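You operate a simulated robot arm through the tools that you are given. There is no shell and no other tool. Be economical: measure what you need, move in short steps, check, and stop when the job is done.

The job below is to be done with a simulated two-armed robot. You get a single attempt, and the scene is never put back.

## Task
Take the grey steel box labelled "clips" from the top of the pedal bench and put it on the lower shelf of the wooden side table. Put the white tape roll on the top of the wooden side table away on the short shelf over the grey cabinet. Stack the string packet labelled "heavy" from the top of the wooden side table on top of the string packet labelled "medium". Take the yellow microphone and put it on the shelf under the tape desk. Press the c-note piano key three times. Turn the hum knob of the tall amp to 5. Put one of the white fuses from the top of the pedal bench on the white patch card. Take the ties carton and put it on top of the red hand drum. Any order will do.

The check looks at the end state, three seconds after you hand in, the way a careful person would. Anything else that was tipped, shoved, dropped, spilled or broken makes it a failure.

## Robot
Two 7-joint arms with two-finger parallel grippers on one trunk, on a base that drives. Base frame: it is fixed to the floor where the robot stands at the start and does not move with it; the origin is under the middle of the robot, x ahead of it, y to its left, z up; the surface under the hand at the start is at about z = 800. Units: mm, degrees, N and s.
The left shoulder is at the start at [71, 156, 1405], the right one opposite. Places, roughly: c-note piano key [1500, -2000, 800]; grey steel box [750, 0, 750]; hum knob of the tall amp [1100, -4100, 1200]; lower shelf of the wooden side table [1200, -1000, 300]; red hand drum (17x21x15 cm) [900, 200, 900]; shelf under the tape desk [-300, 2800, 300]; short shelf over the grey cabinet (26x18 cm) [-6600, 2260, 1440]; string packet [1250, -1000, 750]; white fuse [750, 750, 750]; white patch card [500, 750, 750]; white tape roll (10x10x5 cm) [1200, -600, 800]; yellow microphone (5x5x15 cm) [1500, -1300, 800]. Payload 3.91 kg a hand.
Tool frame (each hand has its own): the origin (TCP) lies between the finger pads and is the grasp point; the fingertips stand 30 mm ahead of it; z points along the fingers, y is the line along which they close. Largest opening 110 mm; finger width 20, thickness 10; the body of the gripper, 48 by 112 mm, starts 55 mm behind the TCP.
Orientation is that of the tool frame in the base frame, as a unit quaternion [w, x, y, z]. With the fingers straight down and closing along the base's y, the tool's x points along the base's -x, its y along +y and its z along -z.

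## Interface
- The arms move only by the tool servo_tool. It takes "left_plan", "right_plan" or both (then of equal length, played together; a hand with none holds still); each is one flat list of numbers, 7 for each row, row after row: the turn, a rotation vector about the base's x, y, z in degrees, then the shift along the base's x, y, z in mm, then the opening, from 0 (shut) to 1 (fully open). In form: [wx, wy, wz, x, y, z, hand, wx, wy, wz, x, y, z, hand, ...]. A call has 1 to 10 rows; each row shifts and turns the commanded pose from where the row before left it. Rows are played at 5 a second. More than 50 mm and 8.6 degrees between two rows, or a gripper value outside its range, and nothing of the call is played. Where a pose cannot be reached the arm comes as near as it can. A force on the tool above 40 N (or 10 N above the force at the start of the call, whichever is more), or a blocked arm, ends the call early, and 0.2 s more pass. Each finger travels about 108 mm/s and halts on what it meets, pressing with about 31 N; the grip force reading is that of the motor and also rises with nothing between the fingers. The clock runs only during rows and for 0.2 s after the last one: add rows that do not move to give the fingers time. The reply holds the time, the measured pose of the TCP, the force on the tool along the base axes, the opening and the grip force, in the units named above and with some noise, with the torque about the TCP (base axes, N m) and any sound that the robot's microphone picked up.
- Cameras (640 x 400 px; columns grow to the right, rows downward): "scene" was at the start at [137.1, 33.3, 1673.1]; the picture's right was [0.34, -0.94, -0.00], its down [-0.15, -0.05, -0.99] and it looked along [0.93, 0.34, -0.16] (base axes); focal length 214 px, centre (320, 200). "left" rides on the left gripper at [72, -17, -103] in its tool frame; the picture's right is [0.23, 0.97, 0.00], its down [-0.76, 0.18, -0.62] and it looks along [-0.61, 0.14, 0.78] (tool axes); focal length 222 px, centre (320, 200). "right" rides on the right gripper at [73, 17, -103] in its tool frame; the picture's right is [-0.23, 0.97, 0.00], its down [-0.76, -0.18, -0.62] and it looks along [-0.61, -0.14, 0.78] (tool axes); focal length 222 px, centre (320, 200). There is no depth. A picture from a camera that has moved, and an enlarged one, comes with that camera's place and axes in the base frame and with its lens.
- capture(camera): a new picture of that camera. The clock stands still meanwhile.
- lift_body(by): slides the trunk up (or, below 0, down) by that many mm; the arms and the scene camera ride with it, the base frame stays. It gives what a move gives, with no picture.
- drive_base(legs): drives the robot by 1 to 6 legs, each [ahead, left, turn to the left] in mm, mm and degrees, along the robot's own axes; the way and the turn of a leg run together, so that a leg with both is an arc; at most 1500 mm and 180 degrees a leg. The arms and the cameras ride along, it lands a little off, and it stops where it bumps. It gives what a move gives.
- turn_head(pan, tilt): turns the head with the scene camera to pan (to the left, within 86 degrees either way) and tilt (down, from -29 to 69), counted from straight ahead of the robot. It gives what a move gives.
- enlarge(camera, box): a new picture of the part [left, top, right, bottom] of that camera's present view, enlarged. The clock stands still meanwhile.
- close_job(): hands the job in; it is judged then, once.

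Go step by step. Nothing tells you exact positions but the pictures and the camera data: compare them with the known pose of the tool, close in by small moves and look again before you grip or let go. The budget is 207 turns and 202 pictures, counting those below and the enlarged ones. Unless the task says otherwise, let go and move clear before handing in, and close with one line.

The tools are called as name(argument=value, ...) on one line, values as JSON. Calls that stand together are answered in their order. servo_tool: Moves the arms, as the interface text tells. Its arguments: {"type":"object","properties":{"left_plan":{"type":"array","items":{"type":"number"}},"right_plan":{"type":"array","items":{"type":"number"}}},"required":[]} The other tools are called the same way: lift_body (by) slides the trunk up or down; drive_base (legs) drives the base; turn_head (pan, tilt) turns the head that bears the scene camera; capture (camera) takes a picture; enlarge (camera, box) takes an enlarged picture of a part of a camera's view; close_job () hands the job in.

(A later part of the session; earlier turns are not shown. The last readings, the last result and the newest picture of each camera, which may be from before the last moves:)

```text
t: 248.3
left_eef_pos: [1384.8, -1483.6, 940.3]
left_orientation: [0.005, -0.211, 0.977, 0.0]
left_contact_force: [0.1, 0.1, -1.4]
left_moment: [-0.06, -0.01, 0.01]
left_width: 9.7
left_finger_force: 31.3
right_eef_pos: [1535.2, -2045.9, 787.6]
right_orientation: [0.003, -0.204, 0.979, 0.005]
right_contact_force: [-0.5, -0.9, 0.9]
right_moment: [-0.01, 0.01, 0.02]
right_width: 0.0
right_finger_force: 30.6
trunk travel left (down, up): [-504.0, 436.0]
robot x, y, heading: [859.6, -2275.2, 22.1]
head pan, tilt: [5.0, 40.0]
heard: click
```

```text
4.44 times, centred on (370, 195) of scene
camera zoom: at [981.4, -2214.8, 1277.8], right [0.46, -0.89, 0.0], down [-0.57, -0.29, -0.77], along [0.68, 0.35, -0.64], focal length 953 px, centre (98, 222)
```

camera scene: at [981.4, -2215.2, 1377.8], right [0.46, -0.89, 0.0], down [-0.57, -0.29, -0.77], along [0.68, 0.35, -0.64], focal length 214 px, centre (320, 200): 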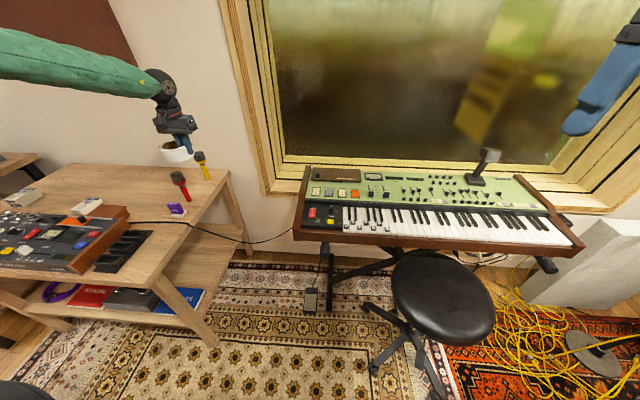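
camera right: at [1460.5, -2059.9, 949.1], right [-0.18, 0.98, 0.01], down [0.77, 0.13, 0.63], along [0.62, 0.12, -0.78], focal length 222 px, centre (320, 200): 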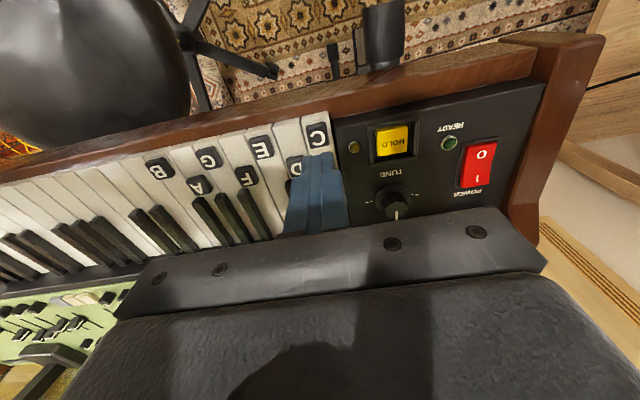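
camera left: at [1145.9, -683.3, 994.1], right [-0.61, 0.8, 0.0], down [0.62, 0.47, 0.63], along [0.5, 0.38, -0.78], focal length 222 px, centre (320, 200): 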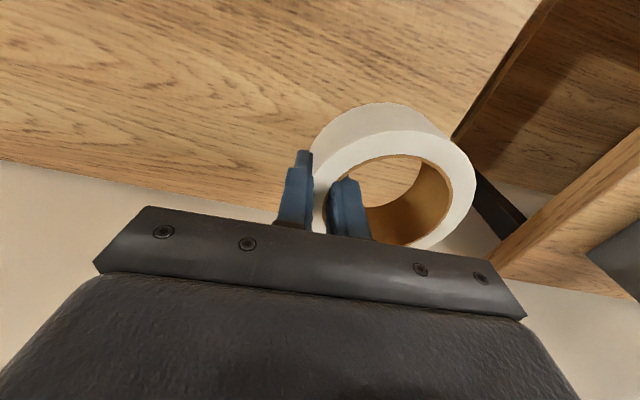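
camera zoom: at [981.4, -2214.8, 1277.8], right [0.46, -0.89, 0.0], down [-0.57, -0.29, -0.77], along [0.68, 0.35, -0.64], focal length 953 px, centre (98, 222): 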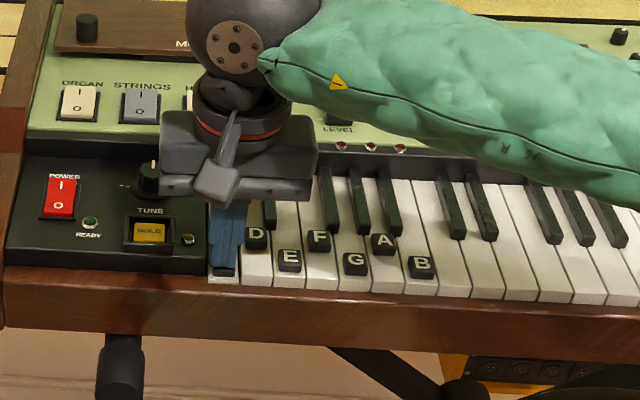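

A click: first press done. I lift 12 mm and press again.

servo_tool(right_plan=[0, 0, 0, 0, 0, 8, 0, 0, 0, 0, 0, 0, 6, 0, 0, 0, 0, 0, 0, 0, 0, 0, 0, 0, 0, 0, 0, 0])

servo_tool(right_plan=[0, 0, 0, 0, 0, -6, 0, 0, 0, 0, 0, 0, -4, 0, 0, 0, 0, 0, 0, -4, 0, 0, 0, 0, 0, 0, 0, 0])

```text
t: 249.3
left_eef_pos: [1385.4, -1482.7, 942.0]
left_orientation: [0.005, -0.211, 0.977, 0.0]
left_contact_force: [0.9, 0.1, -0.3]
left_moment: [-0.08, -0.04, -0.02]
left_width: 9.9
left_finger_force: 30.8
right_eef_pos: [1534.4, -2046.8, 802.6]
right_orientation: [0.004, -0.203, 0.979, 0.004]
right_contact_force: [0.7, -0.4, 1.4]
right_moment: [-0.01, -0.02, 0.04]
right_width: 0.3
right_finger_force: 30.6
trunk travel left (down, up): [-504.0, 436.0]
robot x, y, heading: [860.6, -2275.6, 22.0]
head pan, tilt: [5.0, 40.0]
```

```text
t: 250.3
left_eef_pos: [1385.4, -1483.3, 941.0]
left_orientation: [0.004, -0.212, 0.977, -0.001]
left_contact_force: [-0.4, -0.3, -1.0]
left_moment: [-0.05, 0.0, 0.02]
left_width: 9.8
left_finger_force: 30.9
right_eef_pos: [1535.9, -2046.0, 786.5]
right_orientation: [0.004, -0.203, 0.979, 0.004]
right_contact_force: [-2.0, -0.1, 1.5]
right_moment: [0.0, 0.01, 0.0]
right_width: 0.0
right_finger_force: 31.1
trunk travel left (down, up): [-504.0, 436.0]
robot x, y, heading: [859.5, -2273.6, 22.2]
head pan, tilt: [5.0, 40.0]
heard: click
```

Second click heard. I lift, press the third time, and lift clear.

servo_tool(right_plan=[0, 0, 0, 0, 0, 8, 0, 0, 0, 0, 0, 0, 6, 0, 0, 0, 0, 0, 0, 0, 0, 0, 0, 0, 0, 0, 0, 0])

servo_tool(right_plan=[0, 0, 0, 0, 0, -6, 0, 0, 0, 0, 0, 0, -4, 0, 0, 0, 0, 0, 0, -4, 0, 0, 0, 0, 0, 0, 0, 0])

servo_tool(right_plan=[0, 0, 0, 0, 0, 14, 0, 0, 0, 0, 0, 0, 40, 0, 0, 0, 0, 0, 0, 45, 0, 0, 0, 0, -10, -10, 45, 0, 0, 0, 0, -30, -30, 20, 0, 0, 0, 0, -35, -30, 10, 0, 0, 0, 0, -35, -30, 0, 0, 0, 0, 0, -35, -30, 0, 0])

```text
t: 251.3
left_eef_pos: [1384.1, -1482.2, 941.2]
left_orientation: [0.005, -0.211, 0.977, -0.001]
left_contact_force: [0.4, 0.0, -1.1]
left_moment: [-0.08, 0.05, -0.03]
left_width: 9.8
left_finger_force: 31.4
right_eef_pos: [1535.0, -2046.1, 800.3]
right_orientation: [0.004, -0.203, 0.979, 0.004]
right_contact_force: [0.1, 1.0, -0.7]
right_moment: [-0.01, -0.02, 0.01]
right_width: 0.1
right_finger_force: 31.4
trunk travel left (down, up): [-504.0, 436.0]
robot x, y, heading: [860.0, -2272.8, 22.0]
head pan, tilt: [5.0, 40.0]
```

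```text
t: 252.3
left_eef_pos: [1384.5, -1482.7, 940.0]
left_orientation: [0.004, -0.211, 0.977, -0.001]
left_contact_force: [0.6, 0.3, -1.0]
left_moment: [-0.09, -0.03, -0.01]
left_width: 9.9
left_finger_force: 31.0
right_eef_pos: [1534.0, -2046.9, 787.6]
right_orientation: [0.003, -0.203, 0.979, 0.005]
right_contact_force: [-0.6, 1.0, 2.0]
right_moment: [0.01, -0.02, 0.0]
right_width: 0.1
right_finger_force: 31.0
trunk travel left (down, up): [-504.0, 436.0]
robot x, y, heading: [856.3, -2273.8, 22.4]
head pan, tilt: [5.0, 40.0]
heard: click
```

```text
t: 254.1
left_eef_pos: [1383.8, -1484.0, 941.9]
left_orientation: [0.005, -0.212, 0.977, -0.001]
left_contact_force: [0.1, -0.3, -1.5]
left_moment: [-0.04, -0.03, -0.03]
left_width: 9.7
left_finger_force: 30.8
right_eef_pos: [1389.8, -2176.8, 961.4]
right_orientation: [0.004, -0.202, 0.979, 0.005]
right_contact_force: [-0.8, -0.6, -0.7]
right_moment: [0.04, 0.0, 0.01]
right_width: 0.0
right_finger_force: 30.6
trunk travel left (down, up): [-504.0, 436.0]
robot x, y, heading: [858.2, -2273.3, 22.0]
head pan, tilt: [5.0, 40.0]
```

Three clicks heard. Next the amp: I rise, back off and look to the right.

lift_body(by=250)

drive_base(legs=[[-350, 0, 0], [0, 0, -60]])

turn_head(pan=-35, tilt=20)

capture(camera="scene")

```text
t: 256.6
left_eef_pos: [1385.0, -1482.7, 1190.9]
left_orientation: [0.004, -0.211, 0.977, -0.001]
left_contact_force: [0.3, 0.3, -1.9]
left_moment: [-0.04, -0.03, 0.02]
left_width: 9.9
left_finger_force: 31.4
right_eef_pos: [1391.4, -2175.7, 1209.5]
right_orientation: [0.003, -0.203, 0.979, 0.004]
right_contact_force: [0.7, 0.4, -0.4]
right_moment: [0.0, 0.0, -0.02]
right_width: 0.1
right_finger_force: 30.7
trunk travel left (down, up): [-754.0, 186.0]
robot x, y, heading: [863.5, -2274.6, 22.0]
head pan, tilt: [5.0, 40.0]
```

```text
t: 261.6
left_eef_pos: [1482.5, -2467.4, 1190.1]
left_orientation: [0.004, 0.306, 0.952, -0.002]
left_contact_force: [0.1, 0.1, -1.9]
left_moment: [-0.04, 0.04, 0.0]
left_width: 9.5
left_finger_force: 31.3
right_eef_pos: [884.3, -2818.7, 1210.3]
right_orientation: [0.005, 0.314, 0.949, 0.002]
right_contact_force: [0.3, 0.2, 0.0]
right_moment: [0.03, -0.02, 0.0]
right_width: 0.0
right_finger_force: 31.4
trunk travel left (down, up): [-754.0, 186.0]
robot x, y, heading: [537.8, -2404.5, -38.2]
head pan, tilt: [5.0, 40.0]
```

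```text
t: 262.6
left_eef_pos: [1482.4, -2467.2, 1190.4]
left_orientation: [0.004, 0.306, 0.952, -0.003]
left_contact_force: [0.6, 0.0, -1.1]
left_moment: [-0.07, 0.02, 0.04]
left_width: 9.8
left_finger_force: 31.6
right_eef_pos: [885.1, -2818.1, 1211.0]
right_orientation: [0.005, 0.314, 0.95, 0.002]
right_contact_force: [0.2, 0.3, -0.1]
right_moment: [-0.02, 0.01, 0.01]
right_width: 0.0
right_finger_force: 31.4
trunk travel left (down, up): [-754.0, 186.0]
robot x, y, heading: [536.6, -2405.7, -38.0]
head pan, tilt: [-35.0, 20.0]
```

```text
59 pictures are left
camera scene: at [601.2, -2525.2, 1559.2], right [-0.96, -0.29, 0.0], down [-0.1, 0.33, -0.94], along [0.28, -0.9, -0.34], focal length 214 px, centre (320, 200)
```

scene: 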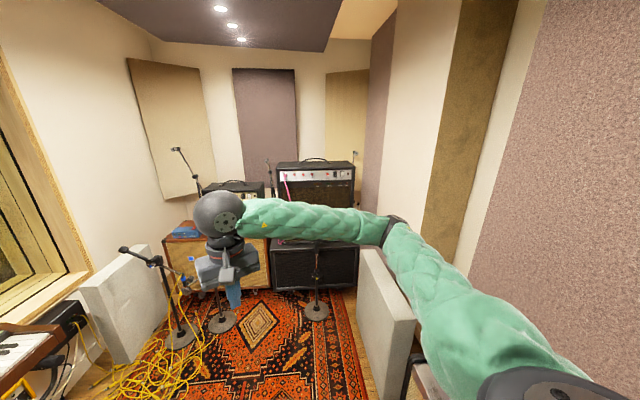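

enlarge(camera="scene", box=[230, 140, 390, 330])

enlarge(camera="scene", box=[270, 150, 370, 220])

```text
2.11 times, centred on (310, 235) of scene
camera zoom: at [601.2, -2525.2, 1559.2], right [-0.96, -0.29, 0.0], down [-0.1, 0.33, -0.94], along [0.28, -0.9, -0.34], focal length 452 px, centre (341, 126)
```

zoom: 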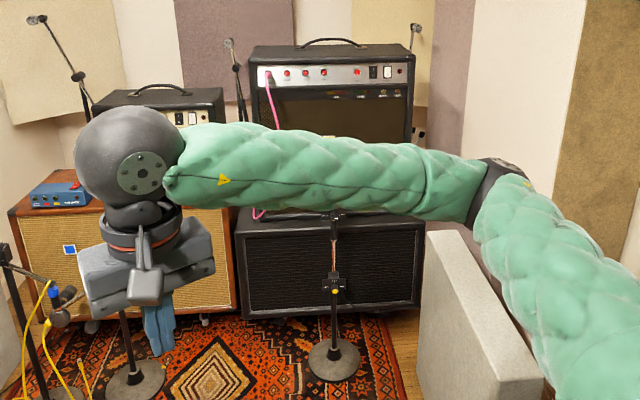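

```text
5.71 times, centred on (320, 185) of scene
camera zoom: at [601.2, -2525.2, 1559.2], right [-0.96, -0.29, 0.0], down [-0.1, 0.33, -0.94], along [0.28, -0.9, -0.34], focal length 1226 px, centre (320, 286)
```

zoom: 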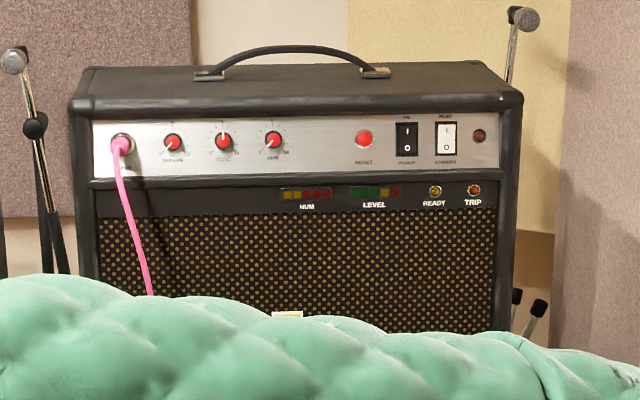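

The HUM knob is third on the amp head, near [1119, −3987, 1200]. I tuck in the left hand with the tape, then drive to stand in front of the amp.

servo_tool(left_plan=[0, 0, 0, -44, 13, 0, 0, 0, 0, 0, -44, 13, 0, 0, 0, 0, 0, -44, 13, 0, 0, 0, 0, 0, -44, 13, 0, 0, 0, 0, 0, -44, 13, 0, 0, 0, 0, 0, -44, 13, 0, 0, 0, 0, 0, -44, 13, 0, 0, 0, 0, 0, -44, 13, 0, 0, 0, 0, 0, -40, 13, 0, 0])

drive_base(legs=[[0, 0, -34], [880, 70, 0]])

turn_head(pan=0, tilt=20)

capture(camera="scene")

enlarge(camera="scene", box=[270, 150, 370, 220])

```text
t: 264.6
left_eef_pos: [1115.0, -2357.1, 1194.6]
left_orientation: [0.004, 0.307, 0.952, -0.002]
left_contact_force: [-0.2, -0.4, -1.8]
left_moment: [-0.04, 0.06, 0.01]
left_width: 9.8
left_finger_force: 30.8
left hand out of reach, approached as far as the arm can: row 9
right_eef_pos: [884.1, -2817.5, 1209.9]
right_orientation: [0.005, 0.314, 0.949, 0.001]
right_contact_force: [0.5, 0.4, -0.3]
right_moment: [0.01, 0.02, 0.0]
right_width: 0.1
right_finger_force: 31.3
trunk travel left (down, up): [-754.0, 186.0]
robot x, y, heading: [535.1, -2408.1, -38.1]
head pan, tilt: [-35.0, 20.0]
```

```text
t: 266.3
left_eef_pos: [1080.8, -2613.4, 1194.4]
left_orientation: [0.003, 0.51, 0.86, -0.003]
left_contact_force: [0.4, -0.6, -2.3]
left_moment: [-0.01, 0.01, -0.01]
left_width: 9.8
left_finger_force: 30.9
right_eef_pos: [678.9, -2923.3, 1209.1]
right_orientation: [0.006, 0.508, 0.861, 0.003]
right_contact_force: [-0.4, 0.1, 0.1]
right_moment: [0.04, -0.02, 0.0]
right_width: 0.0
right_finger_force: 30.7
trunk travel left (down, up): [-754.0, 186.0]
robot x, y, heading: [533.4, -2403.1, -63.4]
head pan, tilt: [-35.0, 20.0]
stopped in leg 1: the robot was blocked; the commanded pose is now the measured one
```

```text
t: 267.4
left_eef_pos: [1081.5, -2612.5, 1194.2]
left_orientation: [0.003, 0.51, 0.86, -0.003]
left_contact_force: [0.4, -0.6, -2.2]
left_moment: [-0.04, 0.05, 0.01]
left_width: 9.9
left_finger_force: 31.1
right_eef_pos: [678.3, -2922.2, 1210.6]
right_orientation: [0.006, 0.509, 0.861, 0.002]
right_contact_force: [0.6, -0.8, 0.4]
right_moment: [0.01, 0.01, 0.02]
right_width: 0.0
right_finger_force: 30.9
trunk travel left (down, up): [-754.0, 186.0]
robot x, y, heading: [535.6, -2404.0, -63.4]
head pan, tilt: [0.0, 20.0]
```

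```text
56 pictures are left
camera scene: at [599.1, -2533.8, 1559.1], right [-0.9, -0.44, 0.0], down [-0.15, 0.31, -0.94], along [0.42, -0.84, -0.34], focal length 214 px, centre (320, 200)
```

scene: 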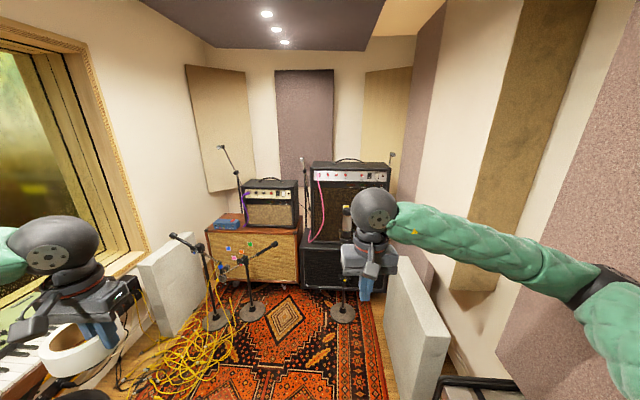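

```text
5.71 times, centred on (320, 185) of scene
camera zoom: at [599.1, -2533.8, 1559.1], right [-0.9, -0.44, 0.0], down [-0.15, 0.31, -0.94], along [0.42, -0.84, -0.34], focal length 1226 px, centre (320, 286)
```

zoom: 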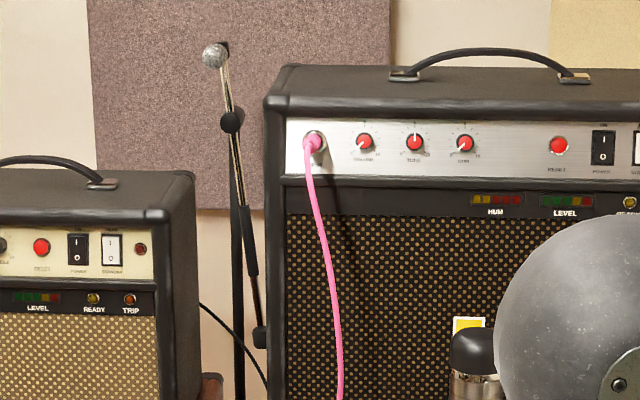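

The right elbow grazed the wall panel while turning; heading −63° is good enough. I drive ahead toward the amp.

drive_base(legs=[[450, 20, 0], [430, -80, -2]])

capture(camera="scene")

enlarge(camera="scene", box=[250, 130, 370, 220])

```text
t: 272.1
left_eef_pos: [1409.5, -3395.8, 1197.2]
left_orientation: [0.004, 0.522, 0.853, -0.007]
left_contact_force: [-1.1, -0.3, -1.8]
left_moment: [0.01, 0.04, 0.03]
left_width: 9.8
left_finger_force: 31.1
right_eef_pos: [1001.7, -3697.6, 1213.3]
right_orientation: [0.004, 0.516, 0.857, 0.002]
right_contact_force: [-0.5, 0.2, -0.6]
right_moment: [-0.02, 0.01, -0.01]
right_width: 0.0
right_finger_force: 31.5
trunk travel left (down, up): [-754.0, 186.0]
robot x, y, heading: [867.5, -3188.7, -64.8]
head pan, tilt: [0.0, 20.0]
stopped in leg 2: the robot was blocked; the commanded pose is now the measured one
```

```text
54 pictures are left
camera scene: at [952.1, -3296.5, 1561.6], right [-0.91, -0.42, 0.02], down [-0.16, 0.3, -0.94], along [0.39, -0.86, -0.34], focal length 214 px, centre (320, 200)
```

scene: 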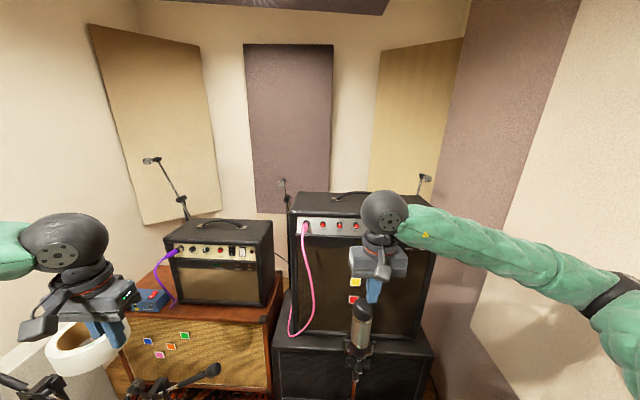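

```text
4.44 times, centred on (310, 175) of scene
camera zoom: at [952.1, -3296.5, 1561.6], right [-0.91, -0.42, 0.02], down [-0.16, 0.3, -0.94], along [0.39, -0.86, -0.34], focal length 953 px, centre (364, 311)
```

zoom: 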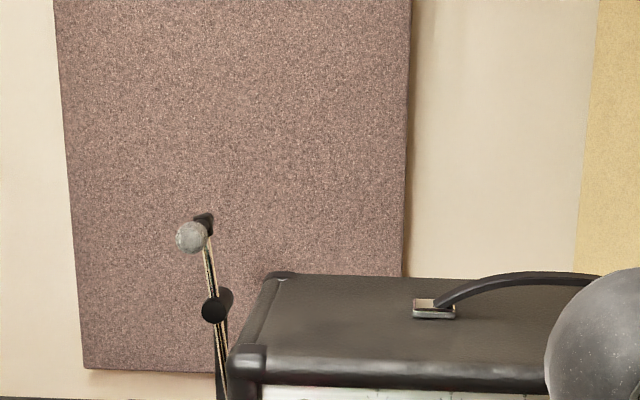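

The right elbow seems to touch the right wall. I back a little, shift left 160 and continue.

drive_base(legs=[[-40, 0, 0], [0, 170, 0], [90, 0, 0]])

turn_head(pan=-10, tilt=30)

capture(camera="scene")

enlarge(camera="scene", box=[250, 130, 410, 230])

```text
t: 274.8
left_eef_pos: [1567.9, -3387.8, 1199.1]
left_orientation: [0.005, 0.523, 0.852, 0.002]
left_contact_force: [0.7, -0.8, -1.7]
left_moment: [-0.01, 0.03, 0.0]
left_width: 9.9
left_finger_force: 30.6
right_eef_pos: [1159.5, -3685.9, 1206.7]
right_orientation: [0.005, 0.518, 0.855, 0.008]
right_contact_force: [0.2, -0.6, -0.6]
right_moment: [-0.01, 0.03, -0.02]
right_width: 0.0
right_finger_force: 31.3
trunk travel left (down, up): [-754.0, 186.0]
robot x, y, heading: [1042.2, -3164.0, -65.4]
head pan, tilt: [0.0, 20.0]
```

```text
t: 275.5
left_eef_pos: [1568.2, -3390.0, 1198.6]
left_orientation: [0.006, 0.524, 0.852, 0.0]
left_contact_force: [-0.1, 0.1, -1.8]
left_moment: [-0.01, 0.08, 0.0]
left_width: 9.9
left_finger_force: 31.0
right_eef_pos: [1157.4, -3686.5, 1206.6]
right_orientation: [0.005, 0.519, 0.855, 0.008]
right_contact_force: [0.7, -0.4, 0.3]
right_moment: [0.0, -0.03, -0.02]
right_width: 0.2
right_finger_force: 31.4
trunk travel left (down, up): [-754.0, 186.0]
robot x, y, heading: [1036.1, -3163.0, -65.1]
head pan, tilt: [-10.0, 30.0]
```

```text
52 pictures are left
camera scene: at [1081.8, -3296.9, 1543.1], right [-0.97, -0.26, 0.0], down [-0.13, 0.48, -0.87], along [0.22, -0.84, -0.5], focal length 214 px, centre (320, 200)
```

scene: 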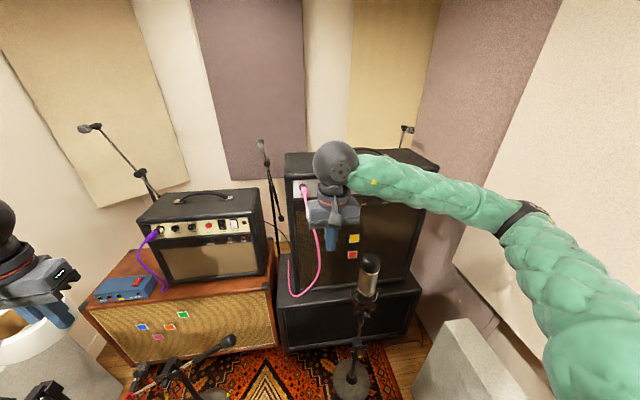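

```text
4.00 times, centred on (330, 180) of scene
camera zoom: at [1081.8, -3296.9, 1543.1], right [-0.97, -0.26, 0.0], down [-0.13, 0.48, -0.87], along [0.22, -0.84, -0.5], focal length 858 px, centre (280, 280)
```

zoom: 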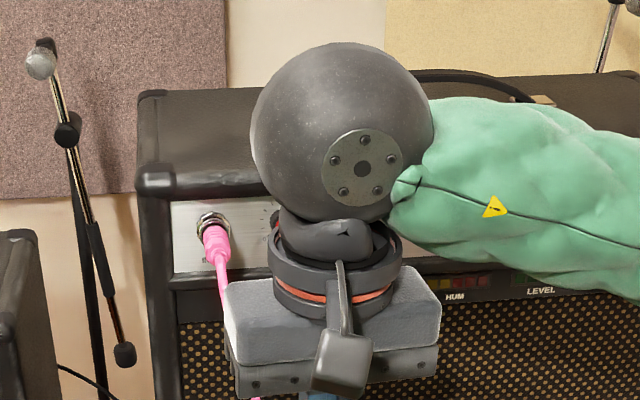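

The HUM knob is near [1134, −4032, 1186]. I swing the right hand to point horizontally at the amp.

servo_tool(right_plan=[-7.27, -3.79, 0, 0, 0, 0, 0, -7.27, -3.79, 0, 0, 0, 0, 0.1, -7.27, -3.79, 0, 0, 0, 0, 0.2, -7.27, -3.79, 0, 0, 0, 0, 0.3, -7.27, -3.79, 0, 0, 0, 0, 0.4, -7.27, -3.79, 0, 0, 0, 0, 0.5, -7.27, -3.79, 0, 0, 0, 0, 0.5, -7.27, -3.79, 0, 0, 0, 0, 0.5, -7.27, -3.79, 0, 0, 0, 0, 0.5, -7.27, -3.79, 0, 0, 0, 0, 0.5])

servo_tool(right_plan=[-7.1, -3.7, 0, 0, 0, 0, 0.5, 0, 0, -5, 0, 0, 0, 0.5, 0, 0, -5, 0, 0, 0, 0.5, 0, 0, 0, 0, 0, 0, 0.5])

capture(camera="right")

```text
t: 277.9
left_eef_pos: [1567.4, -3387.1, 1200.1]
left_orientation: [0.007, 0.524, 0.852, 0.001]
left_contact_force: [-0.6, 0.0, -2.0]
left_moment: [-0.03, 0.03, 0.01]
left_width: 10.0
left_finger_force: 31.0
right_eef_pos: [1240.0, -3651.4, 1032.5]
right_orientation: [0.463, 0.512, 0.706, -0.157]
right_contact_force: [0.1, -0.6, 0.7]
right_moment: [0.01, 0.02, -0.03]
right_width: 55.0
right_finger_force: 0.1
right hand out of reach, approached as far as the arm can: row 4, 5, 6, 7, 8, 9
trunk travel left (down, up): [-754.0, 186.0]
robot x, y, heading: [1038.2, -3161.6, -65.1]
head pan, tilt: [-10.0, 30.0]
stopped in row 10 (right hand): the arm was blocked; the commanded pose is now the measured one
```

```text
t: 278.9
left_eef_pos: [1570.5, -3385.8, 1198.2]
left_orientation: [0.006, 0.523, 0.852, 0.0]
left_contact_force: [-0.2, -0.1, -1.4]
left_moment: [-0.02, 0.1, 0.0]
left_width: 9.6
left_finger_force: 31.1
right_eef_pos: [1243.9, -3649.6, 1034.3]
right_orientation: [0.498, 0.544, 0.635, -0.23]
right_contact_force: [-0.5, 0.4, 0.1]
right_moment: [-0.01, -0.02, 0.01]
right_width: 55.1
right_finger_force: 0.1
trunk travel left (down, up): [-754.0, 186.0]
robot x, y, heading: [1036.8, -3165.6, -65.1]
head pan, tilt: [-10.0, 30.0]
```

```text
50 pictures are left
camera right: at [1225.2, -3524.2, 1016.6], right [0.88, 0.19, 0.44], down [-0.47, 0.11, 0.88], along [0.11, -0.98, 0.19], focal length 222 px, centre (320, 200)
```

right: 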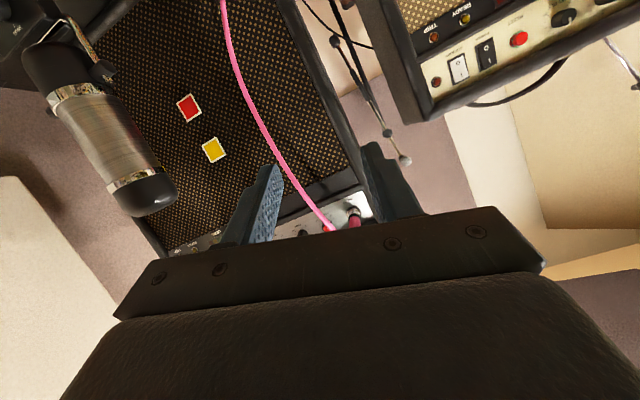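

The wrist is at its limit here. I back off 200, lower the trunk 250 and then re-orient the hand while raising it.

drive_base(legs=[[-200, 0, 0]])

lift_body(by=-250)

servo_tool(right_plan=[0, 0, 0, 0, 0, 45, 0.5, 0, 0, 0, 0, 0, 45, 0.5, 0, 0, 0, 0, 0, 45, 0.5, 0, 0, 0, 0, 0, 45, 0.5, -6.9, 1.55, -0.93, -10, -20, 40, 0.5, -6.9, 1.55, -0.93, -10, -20, 40, 0.5, -6.9, 1.55, -0.93, -10, -20, 40, 0.5, -6.9, 1.55, -0.93, -10, -20, 40, 0.5, 0, 0, 0, 0, 0, 0, 0.5])

capture(camera="right")

```text
t: 280.5
left_eef_pos: [1484.9, -3205.5, 1200.4]
left_orientation: [0.007, 0.523, 0.852, 0.0]
left_contact_force: [0.1, 0.4, -0.7]
left_moment: [-0.06, 0.05, 0.01]
left_width: 9.9
left_finger_force: 30.8
right_eef_pos: [1156.5, -3468.9, 1033.5]
right_orientation: [0.497, 0.546, 0.635, -0.228]
right_contact_force: [-0.6, 0.0, 0.5]
right_moment: [0.0, 0.0, 0.01]
right_width: 54.8
right_finger_force: 0.0
trunk travel left (down, up): [-754.0, 186.0]
robot x, y, heading: [957.3, -2981.3, -65.4]
head pan, tilt: [-10.0, 30.0]
```

```text
t: 283.1
left_eef_pos: [1483.8, -3204.5, 951.2]
left_orientation: [0.006, 0.523, 0.852, 0.0]
left_contact_force: [-0.4, 0.1, -0.9]
left_moment: [0.01, 0.06, 0.04]
left_width: 9.9
left_finger_force: 31.8
right_eef_pos: [1155.5, -3469.4, 784.8]
right_orientation: [0.497, 0.546, 0.635, -0.227]
right_contact_force: [0.9, 0.8, 0.0]
right_moment: [-0.02, 0.0, -0.01]
right_width: 55.1
right_finger_force: 0.0
trunk travel left (down, up): [-504.0, 436.0]
robot x, y, heading: [954.7, -2980.4, -65.1]
head pan, tilt: [-10.0, 30.0]
```

```text
t: 285.1
left_eef_pos: [1483.9, -3205.0, 947.6]
left_orientation: [0.005, 0.523, 0.852, 0.0]
left_contact_force: [0.9, 0.1, -1.5]
left_moment: [-0.04, 0.06, 0.02]
left_width: 9.9
left_finger_force: 30.6
right_eef_pos: [1148.1, -3566.9, 1114.9]
right_orientation: [0.57, 0.418, 0.571, -0.419]
right_contact_force: [-0.3, 0.2, 0.4]
right_moment: [0.02, -0.02, -0.01]
right_width: 55.0
right_finger_force: 0.1
right hand out of reach, approached as far as the arm can: row 1, 2, 3, 4
trunk travel left (down, up): [-504.0, 436.0]
robot x, y, heading: [954.8, -2981.6, -65.2]
head pan, tilt: [-10.0, 30.0]
```

```text
49 pictures are left
camera right: at [1133.6, -3462.3, 1043.0], right [0.93, 0.29, 0.23], down [-0.36, 0.54, 0.76], along [0.1, -0.79, 0.61], focal length 222 px, centre (320, 200)
```

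right: 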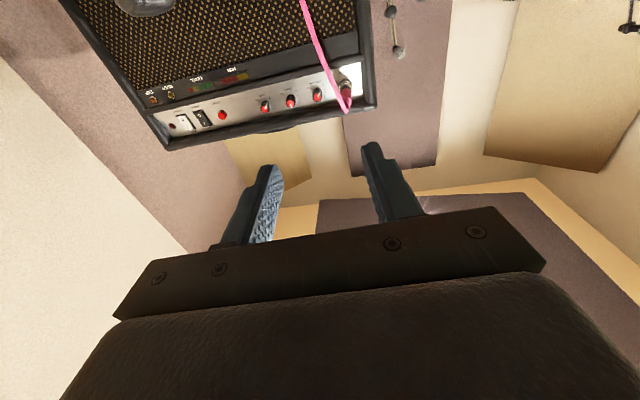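

The right hand now points at the amp, and the HUM knob triangulates to [1147, −4071, 1176], panel yaw −63°. I raise the left hand for safety, turn the right by 10°, and drive forward 300.

servo_tool(left_plan=[0, 0, 0, 0, 0, 45, 0, 0, 0, 0, 0, 0, 45, 0, 0, 0, 0, 0, 0, 45, 0, 0, 0, 0, 0, 0, 45, 0, 0, 0, 0, 0, 0, 45, 0, 0, 0, 0, 0, 0, 25, 0], right_plan=[0, 0, 5, 0, 0, 10, 0.5, 0, 0, 5, 0, 0, 10, 0.5, 0, 0, 0, 0, 0, 10, 0.5, 0, 0, 0, 0, 0, 10, 0.5, 0, 0, 0, 0, 0, 10, 0.5, 0, 0, 0, 0, 0, 10, 0.5])

drive_base(legs=[[270, 0, 0]])

servo_tool(right_plan=[0, 0, 0, -38, -18, 0, 0.5, 0, 0, 0, -38, -18, 0, 0.5, 0, 0, 0, -38, -18, 0, 0.5, 0, 0, 0, -38, -18, 0, 0.5, 0, 0, 0, 0, 0, 0, 0.5])

capture(camera="right")

```text
t: 286.5
left_eef_pos: [1483.9, -3206.0, 1201.1]
left_orientation: [0.006, 0.523, 0.852, 0.001]
left_contact_force: [0.5, 0.6, -0.3]
left_moment: [-0.04, 0.1, -0.02]
left_width: 9.7
left_finger_force: 30.6
right_eef_pos: [1147.5, -3567.1, 1175.6]
right_orientation: [0.605, 0.368, 0.604, -0.366]
right_contact_force: [0.2, -0.6, 0.2]
right_moment: [-0.01, 0.02, 0.01]
right_width: 55.2
right_finger_force: 0.1
trunk travel left (down, up): [-504.0, 436.0]
robot x, y, heading: [953.2, -2982.4, -65.1]
head pan, tilt: [-10.0, 30.0]
```

```text
t: 288.4
left_eef_pos: [1598.3, -3453.2, 1198.8]
left_orientation: [0.007, 0.524, 0.852, 0.002]
left_contact_force: [0.0, 0.5, -1.6]
left_moment: [-0.05, 0.06, 0.01]
left_width: 9.9
left_finger_force: 31.5
right_eef_pos: [1261.7, -3813.8, 1174.3]
right_orientation: [0.605, 0.366, 0.605, -0.366]
right_contact_force: [0.3, -0.7, -0.9]
right_moment: [-0.03, -0.02, -0.03]
right_width: 54.8
right_finger_force: 0.1
trunk travel left (down, up): [-504.0, 436.0]
robot x, y, heading: [1066.7, -3229.7, -65.3]
head pan, tilt: [-10.0, 30.0]
```

```text
t: 289.6
left_eef_pos: [1599.9, -3451.3, 1199.5]
left_orientation: [0.005, 0.523, 0.852, 0.0]
left_contact_force: [0.1, 0.1, -2.3]
left_moment: [0.01, 0.05, 0.04]
left_width: 9.5
left_finger_force: 30.9
right_eef_pos: [1125.1, -3901.1, 1183.3]
right_orientation: [0.604, 0.366, 0.605, -0.367]
right_contact_force: [0.7, -0.4, 0.1]
right_moment: [0.01, 0.04, -0.06]
right_width: 55.0
right_finger_force: 0.1
right hand out of reach, approached as far as the arm can: row 1, 2, 3
trunk travel left (down, up): [-504.0, 436.0]
robot x, y, heading: [1065.4, -3227.3, -64.9]
head pan, tilt: [-10.0, 30.0]
```

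```text
48 pictures are left
camera right: at [1092.3, -3801.7, 1110.4], right [0.86, 0.45, 0.23], down [-0.44, 0.47, 0.76], along [0.24, -0.76, 0.61], focal length 222 px, centre (320, 200)
```

right: 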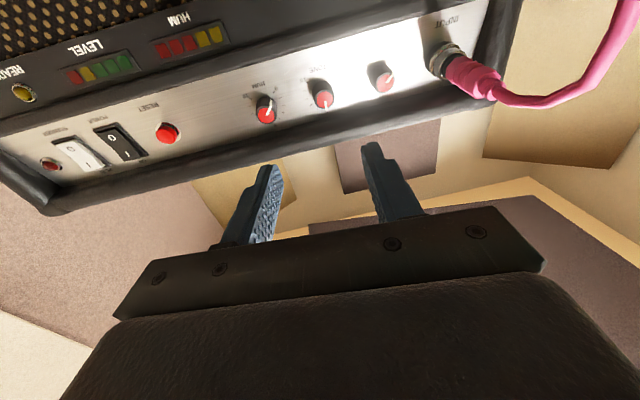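

I see the knobs closely now. I enlarge to read the HUM scale.

enlarge(camera="right", box=[225, 65, 345, 145])

```text
5.00 times, centred on (285, 105) of right
camera zoom: at [1092.3, -3801.7, 1110.4], right [0.86, 0.45, 0.23], down [-0.44, 0.47, 0.76], along [0.24, -0.76, 0.61], focal length 1111 px, centre (495, 675)
```

zoom: 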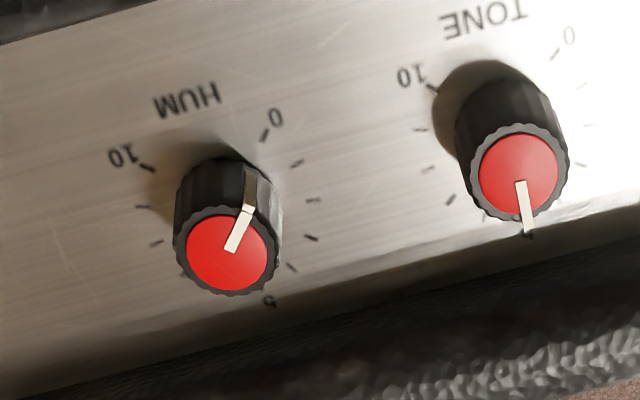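

HUM now points at 0; 5 is at the top (12 o'clock), so I need about 150° clockwise. I pre-roll the hand by −30° and line up with the knob.

servo_tool(right_plan=[-3.5, 6.6, 0, 2, -30, -3, 0.4, -3.5, 6.6, 0, 2, -30, -3, 0.4, -3.5, 6.6, 0, -10, -25, -3, 0.4, -3.5, 6.6, 0, -10, -12, -2, 0.4, 0, 0, 0, 0, 0, 0, 0.4])

capture(camera="right")

```text
t: 290.8
left_eef_pos: [1597.6, -3451.3, 1200.5]
left_orientation: [0.006, 0.523, 0.852, 0.0]
left_contact_force: [0.4, 0.4, -2.2]
left_moment: [-0.04, 0.03, 0.0]
left_width: 9.3
left_finger_force: 30.9
right_eef_pos: [1107.3, -3996.8, 1172.4]
right_orientation: [0.49, 0.197, 0.677, -0.512]
right_contact_force: [-0.2, 0.4, 0.0]
right_moment: [0.03, -0.02, -0.03]
right_width: 43.9
right_finger_force: 0.1
trunk travel left (down, up): [-504.0, 436.0]
robot x, y, heading: [1068.8, -3230.5, -65.0]
head pan, tilt: [-10.0, 30.0]
```

```text
46 pictures are left
camera right: at [1040.3, -3914.9, 1100.9], right [0.85, 0.44, -0.29], down [-0.09, 0.66, 0.75], along [0.52, -0.61, 0.6], focal length 222 px, centre (320, 200)
```

right: 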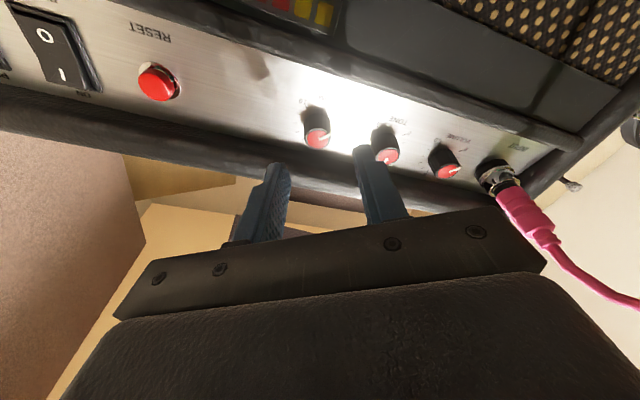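

Centred on HUM. I advance 48 mm so the fingers straddle the knob.

servo_tool(right_plan=[0, 0, 0, 11, -21, 0, 0.4, 0, 0, 0, 11, -21, 0, 0.4, 0, 0, 0, 0, 0, 0, 0.4])

capture(camera="right")

```text
t: 291.4
left_eef_pos: [1597.9, -3453.5, 1199.7]
left_orientation: [0.006, 0.524, 0.852, 0.002]
left_contact_force: [-0.3, -0.1, -1.9]
left_moment: [-0.01, 0.06, 0.03]
left_width: 9.9
left_finger_force: 31.0
right_eef_pos: [1128.0, -4033.4, 1195.9]
right_orientation: [0.502, 0.191, 0.665, -0.518]
right_contact_force: [-0.4, 7.5, 3.5]
right_moment: [-0.22, 0.04, -0.17]
right_width: 44.0
right_finger_force: 0.1
trunk travel left (down, up): [-504.0, 436.0]
robot x, y, heading: [1067.6, -3230.8, -65.3]
head pan, tilt: [-10.0, 30.0]
stopped in row 3 (right hand): the force on the tool passed its limit at 72 N (the readings are from after the stop); the commanded pose is now the measured one
```

```text
45 pictures are left
camera right: at [1063.3, -3954.0, 1119.9], right [0.85, 0.44, -0.29], down [-0.11, 0.68, 0.72], along [0.51, -0.58, 0.63], focal length 222 px, centre (320, 200)
```

right: 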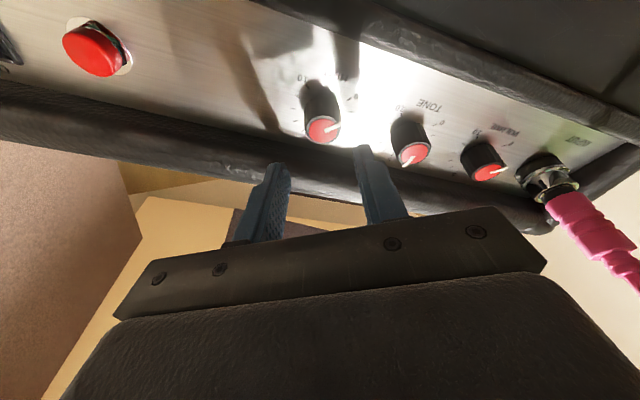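

The upper finger met the panel's top lip. I back off, reduce the roll to about −20° and narrow the opening.

servo_tool(right_plan=[0, 0, 0, -12, 23, -8, 0.4, 0, 0, 0, -10, 17, -14, 0.3, 3, -5.8, 0, 0, 0, 0, 0.3, 0, 0, 0, 0, 0, 0, 0.3])

capture(camera="right")

enlarge(camera="right", box=[240, 80, 400, 180])

```text
t: 292.4
left_eef_pos: [1595.9, -3452.8, 1200.4]
left_orientation: [0.006, 0.524, 0.852, 0.003]
left_contact_force: [0.1, -0.1, -0.6]
left_moment: [-0.02, 0.04, 0.01]
left_width: 9.8
left_finger_force: 31.0
right_eef_pos: [1097.9, -4007.2, 1173.1]
right_orientation: [0.529, 0.232, 0.653, -0.49]
right_contact_force: [1.1, -1.2, 0.3]
right_moment: [-0.04, 0.0, 0.0]
right_width: 33.0
right_finger_force: 0.1
right hand out of reach, approached as far as the arm can: row 2, 3
trunk travel left (down, up): [-504.0, 436.0]
robot x, y, heading: [1073.7, -3229.5, -65.1]
head pan, tilt: [-10.0, 30.0]
```

```text
44 pictures are left
camera right: at [1040.7, -3924.4, 1096.4], right [0.87, 0.45, -0.18], down [-0.18, 0.64, 0.74], along [0.45, -0.62, 0.64], focal length 222 px, centre (320, 200)
```

right: 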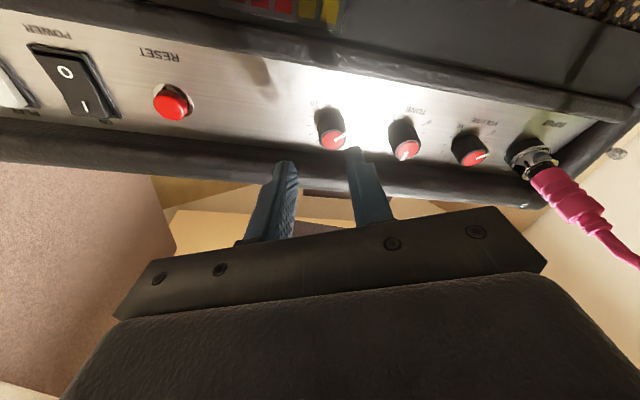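

```text
4.00 times, centred on (320, 130) of right
camera zoom: at [1040.7, -3924.4, 1096.4], right [0.87, 0.45, -0.18], down [-0.18, 0.64, 0.74], along [0.45, -0.62, 0.64], focal length 888 px, centre (320, 480)
```

zoom: 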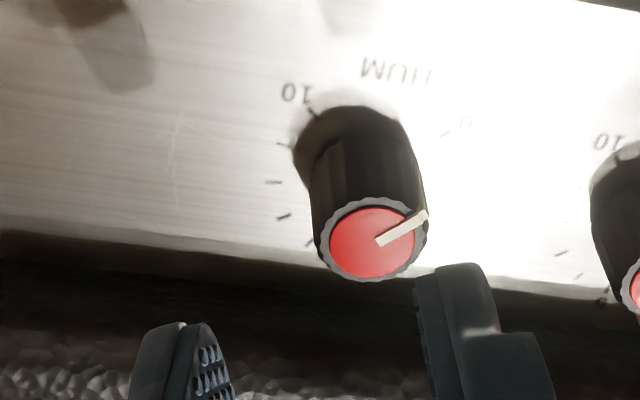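

Knob at [1137, −4058, 1172]. I shift 11 mm sideways and advance again.

servo_tool(right_plan=[0, 0, 0, 10, 5, -2, 0.3, 0, 0, 0, 11, -21, -1, 0.3, 0, 0, 0, 5, -10, -1, 0.3, 0, 0, 0, 0, 0, 0, 0.3])

capture(camera="right")

```text
t: 293.4
left_eef_pos: [1598.0, -3452.8, 1201.1]
left_orientation: [0.007, 0.523, 0.852, 0.001]
left_contact_force: [-0.6, -0.7, -1.8]
left_moment: [-0.05, 0.03, -0.04]
left_width: 9.8
left_finger_force: 30.8
right_eef_pos: [1093.1, -4035.4, 1159.7]
right_orientation: [0.53, 0.23, 0.653, -0.489]
right_contact_force: [0.1, -0.1, 0.0]
right_moment: [0.0, -0.01, 0.04]
right_width: 32.8
right_finger_force: 0.0
right hand out of reach, approached as far as the arm can: row 1, 2, 3
trunk travel left (down, up): [-504.0, 436.0]
robot x, y, heading: [1067.0, -3229.0, -65.2]
head pan, tilt: [-10.0, 30.0]
```

```text
42 pictures are left
camera right: at [1035.2, -3951.9, 1082.8], right [0.87, 0.45, -0.18], down [-0.18, 0.64, 0.74], along [0.45, -0.62, 0.64], focal length 222 px, centre (320, 200)
```

right: 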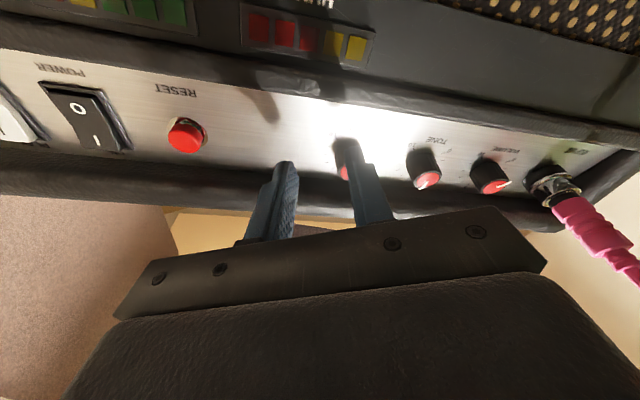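

A wrist limit shows at negative roll. I back off slightly and return the roll to 0.

servo_tool(right_plan=[0, 0, 0, -14, 26, 10, 0.3, 3.5, -6.7, 0, 8, 4, 3, 0.3, 3.5, -6.7, 0, 8, 4, 0, 0.3, 3.5, -6.7, 0, 8, 4, 0, 0.3, 0, 0, 0, 0, 0, 0, 0.3])

capture(camera="right")

```text
t: 294.6
left_eef_pos: [1598.1, -3451.3, 1200.6]
left_orientation: [0.006, 0.523, 0.852, 0.001]
left_contact_force: [-0.1, 0.4, -1.1]
left_moment: [-0.04, 0.07, 0.0]
left_width: 10.0
left_finger_force: 31.3
right_eef_pos: [1067.0, -4012.0, 1148.0]
right_orientation: [0.612, 0.361, 0.591, -0.382]
right_contact_force: [0.9, 0.1, 0.1]
right_moment: [-0.01, -0.01, -0.05]
right_width: 33.4
right_finger_force: 0.2
right hand out of reach, approached as far as the arm can: row 3, 4
trunk travel left (down, up): [-504.0, 436.0]
robot x, y, heading: [1068.2, -3229.9, -65.2]
head pan, tilt: [-10.0, 30.0]
```

```text
41 pictures are left
camera right: at [1037.3, -3913.9, 1071.1], right [0.87, 0.45, 0.22], down [-0.45, 0.51, 0.74], along [0.22, -0.74, 0.64], focal length 222 px, centre (320, 200)
```

right: 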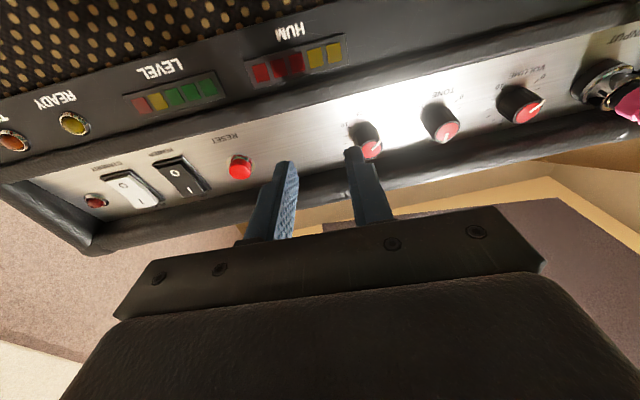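

The forearm angle limits leftward motion; I shift the base left 120 so the hand works further to its right.

drive_base(legs=[[0, 120, 0]])

servo_tool(right_plan=[0, 0, 0, -20, -10, 8, 0.3, 0, 0, 0, -20, -10, 8, 0.3, 0, 0, 0, -20, -10, 6, 0.3, 0, 0, 0, 0, 0, 0, 0.3])

capture(camera="right")

```text
t: 295.9
left_eef_pos: [1709.3, -3401.1, 1199.5]
left_orientation: [0.006, 0.523, 0.852, 0.0]
left_contact_force: [-0.2, 0.1, -2.3]
left_moment: [-0.03, 0.08, 0.0]
left_width: 9.9
left_finger_force: 30.9
right_eef_pos: [1178.9, -3961.6, 1147.2]
right_orientation: [0.612, 0.359, 0.593, -0.381]
right_contact_force: [0.8, -0.1, 0.2]
right_moment: [0.05, 0.01, -0.04]
right_width: 32.9
right_finger_force: 0.0
trunk travel left (down, up): [-504.0, 436.0]
robot x, y, heading: [1178.7, -3178.7, -65.4]
head pan, tilt: [-10.0, 30.0]
```

```text
t: 296.9
left_eef_pos: [1708.6, -3402.1, 1200.0]
left_orientation: [0.006, 0.523, 0.852, 0.001]
left_contact_force: [-0.4, 0.6, -0.7]
left_moment: [-0.05, 0.07, -0.02]
left_width: 9.9
left_finger_force: 31.0
right_eef_pos: [1119.0, -3991.3, 1167.5]
right_orientation: [0.612, 0.36, 0.592, -0.382]
right_contact_force: [0.6, 0.6, -0.2]
right_moment: [0.0, -0.02, -0.02]
right_width: 32.7
right_finger_force: 0.1
trunk travel left (down, up): [-504.0, 436.0]
robot x, y, heading: [1177.1, -3177.8, -65.1]
head pan, tilt: [-10.0, 30.0]
```

```text
40 pictures are left
camera right: at [1088.1, -3893.7, 1092.7], right [0.87, 0.45, 0.22], down [-0.45, 0.51, 0.74], along [0.22, -0.74, 0.64], focal length 222 px, centre (320, 200)
```

right: 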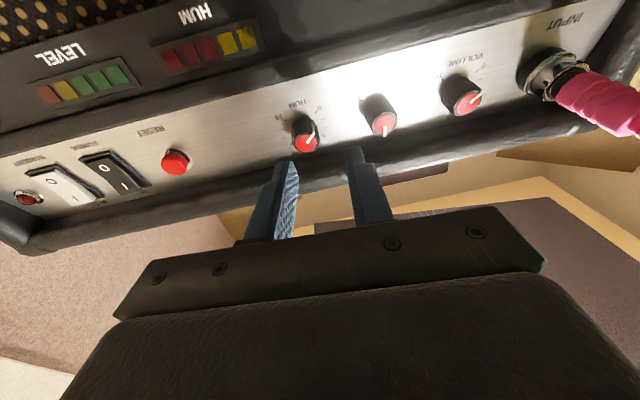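

Free now. I correct sideways 13 mm and advance onto the knob.

servo_tool(right_plan=[0, 0, 0, -12, -6, 2, 0.3, 0, 0, 0, 10, -20, 0, 0.3, 0, 0, 0, 8, -16, 0, 0.3, 0, 0, 0, 0, 0, 0, 0.3])

enlarge(camera="right", box=[240, 80, 400, 180])

```text
t: 297.9
left_eef_pos: [1706.2, -3401.9, 1199.2]
left_orientation: [0.007, 0.523, 0.852, 0.001]
left_contact_force: [-0.5, 0.5, -0.9]
left_moment: [0.01, 0.06, -0.02]
left_width: 9.9
left_finger_force: 31.0
right_eef_pos: [1124.0, -4034.3, 1171.4]
right_orientation: [0.612, 0.36, 0.592, -0.381]
right_contact_force: [0.4, 0.1, -0.3]
right_moment: [0.01, -0.02, 0.0]
right_width: 32.8
right_finger_force: 0.1
trunk travel left (down, up): [-504.0, 436.0]
robot x, y, heading: [1176.2, -3177.2, -64.9]
head pan, tilt: [-10.0, 30.0]
```

```text
4.00 times, centred on (320, 130) of right
camera zoom: at [1093.0, -3936.1, 1095.0], right [0.87, 0.45, 0.22], down [-0.45, 0.51, 0.74], along [0.22, -0.74, 0.64], focal length 888 px, centre (320, 480)
```

zoom: 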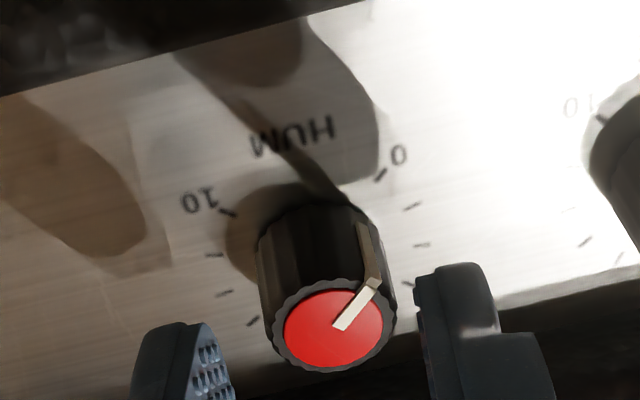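

The pointer is at about 0.4; ~124° clockwise is needed (27° per unit). I advance 15, grip and turn by 64° first.

servo_tool(right_plan=[0, 0, 0, 7.5, -13, 0, 0.3, 0, 0, 0, 0, 0, 0, 0.15, 0, 0, 0, 0, 0, 0, 0.1, 0, 0, 0, 0, 0, 0, 0.1, 0, 0, 0, 0, 0, 0, 0.1])

servo_tool(right_plan=[3.6, -7.14, 0.3, 0, 0, 0, 0.1, 3.6, -7.14, 0.3, 0, 0, 0, 0.1, 3.6, -7.14, 0.3, 0, 0, 0, 0.1, 3.6, -7.14, 0.3, 0, 0, 0, 0.1, 3.6, -7.14, 0.3, 0, 0, 0, 0.1, 3.6, -7.14, 0.3, 0, 0, 0, 0.1, 3.6, -7.14, 0.3, 0, 0, 0, 0.1, 3.6, -7.14, 0.3, 0, 0, 0, 0.1])

capture(camera="right")

```text
t: 299.1
left_eef_pos: [1706.1, -3400.2, 1200.4]
left_orientation: [0.006, 0.523, 0.852, 0.002]
left_contact_force: [-0.3, 0.3, -0.8]
left_moment: [-0.01, 0.07, -0.03]
left_width: 10.0
left_finger_force: 31.1
right_eef_pos: [1132.0, -4047.1, 1172.2]
right_orientation: [0.612, 0.36, 0.592, -0.381]
right_contact_force: [-1.8, 1.9, 0.6]
right_moment: [-0.1, -0.01, -0.38]
right_width: 23.9
right_finger_force: 44.1
trunk travel left (down, up): [-504.0, 436.0]
robot x, y, heading: [1178.5, -3181.6, -65.0]
head pan, tilt: [-10.0, 30.0]
```

```text
t: 300.9
left_eef_pos: [1708.2, -3398.4, 1200.0]
left_orientation: [0.006, 0.522, 0.853, 0.0]
left_contact_force: [0.9, 0.3, -1.5]
left_moment: [-0.02, 0.05, -0.01]
left_width: 9.8
left_finger_force: 30.9
right_eef_pos: [1132.4, -4044.9, 1171.7]
right_orientation: [0.722, 0.619, 0.31, -0.001]
right_contact_force: [12.9, 9.9, 10.8]
right_moment: [-0.78, -0.03, -0.77]
right_width: 24.2
right_finger_force: 45.4
trunk travel left (down, up): [-504.0, 436.0]
robot x, y, heading: [1178.6, -3173.0, -64.9]
head pan, tilt: [-10.0, 30.0]
```

```text
38 pictures are left
camera right: at [1151.0, -3919.6, 1152.0], right [0.19, 0.14, 0.97], down [-0.96, 0.22, 0.16], along [-0.19, -0.96, 0.18], focal length 222 px, centre (320, 200)
```

right: 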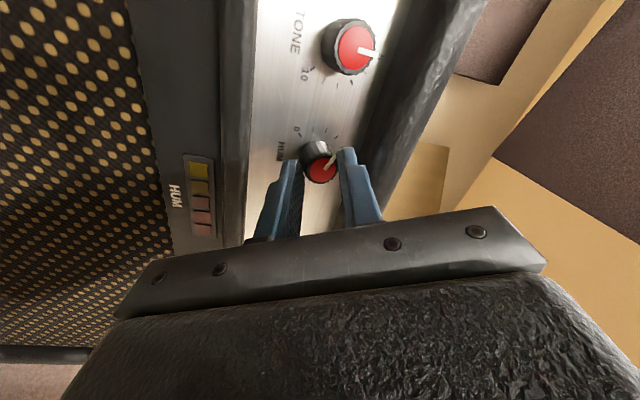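

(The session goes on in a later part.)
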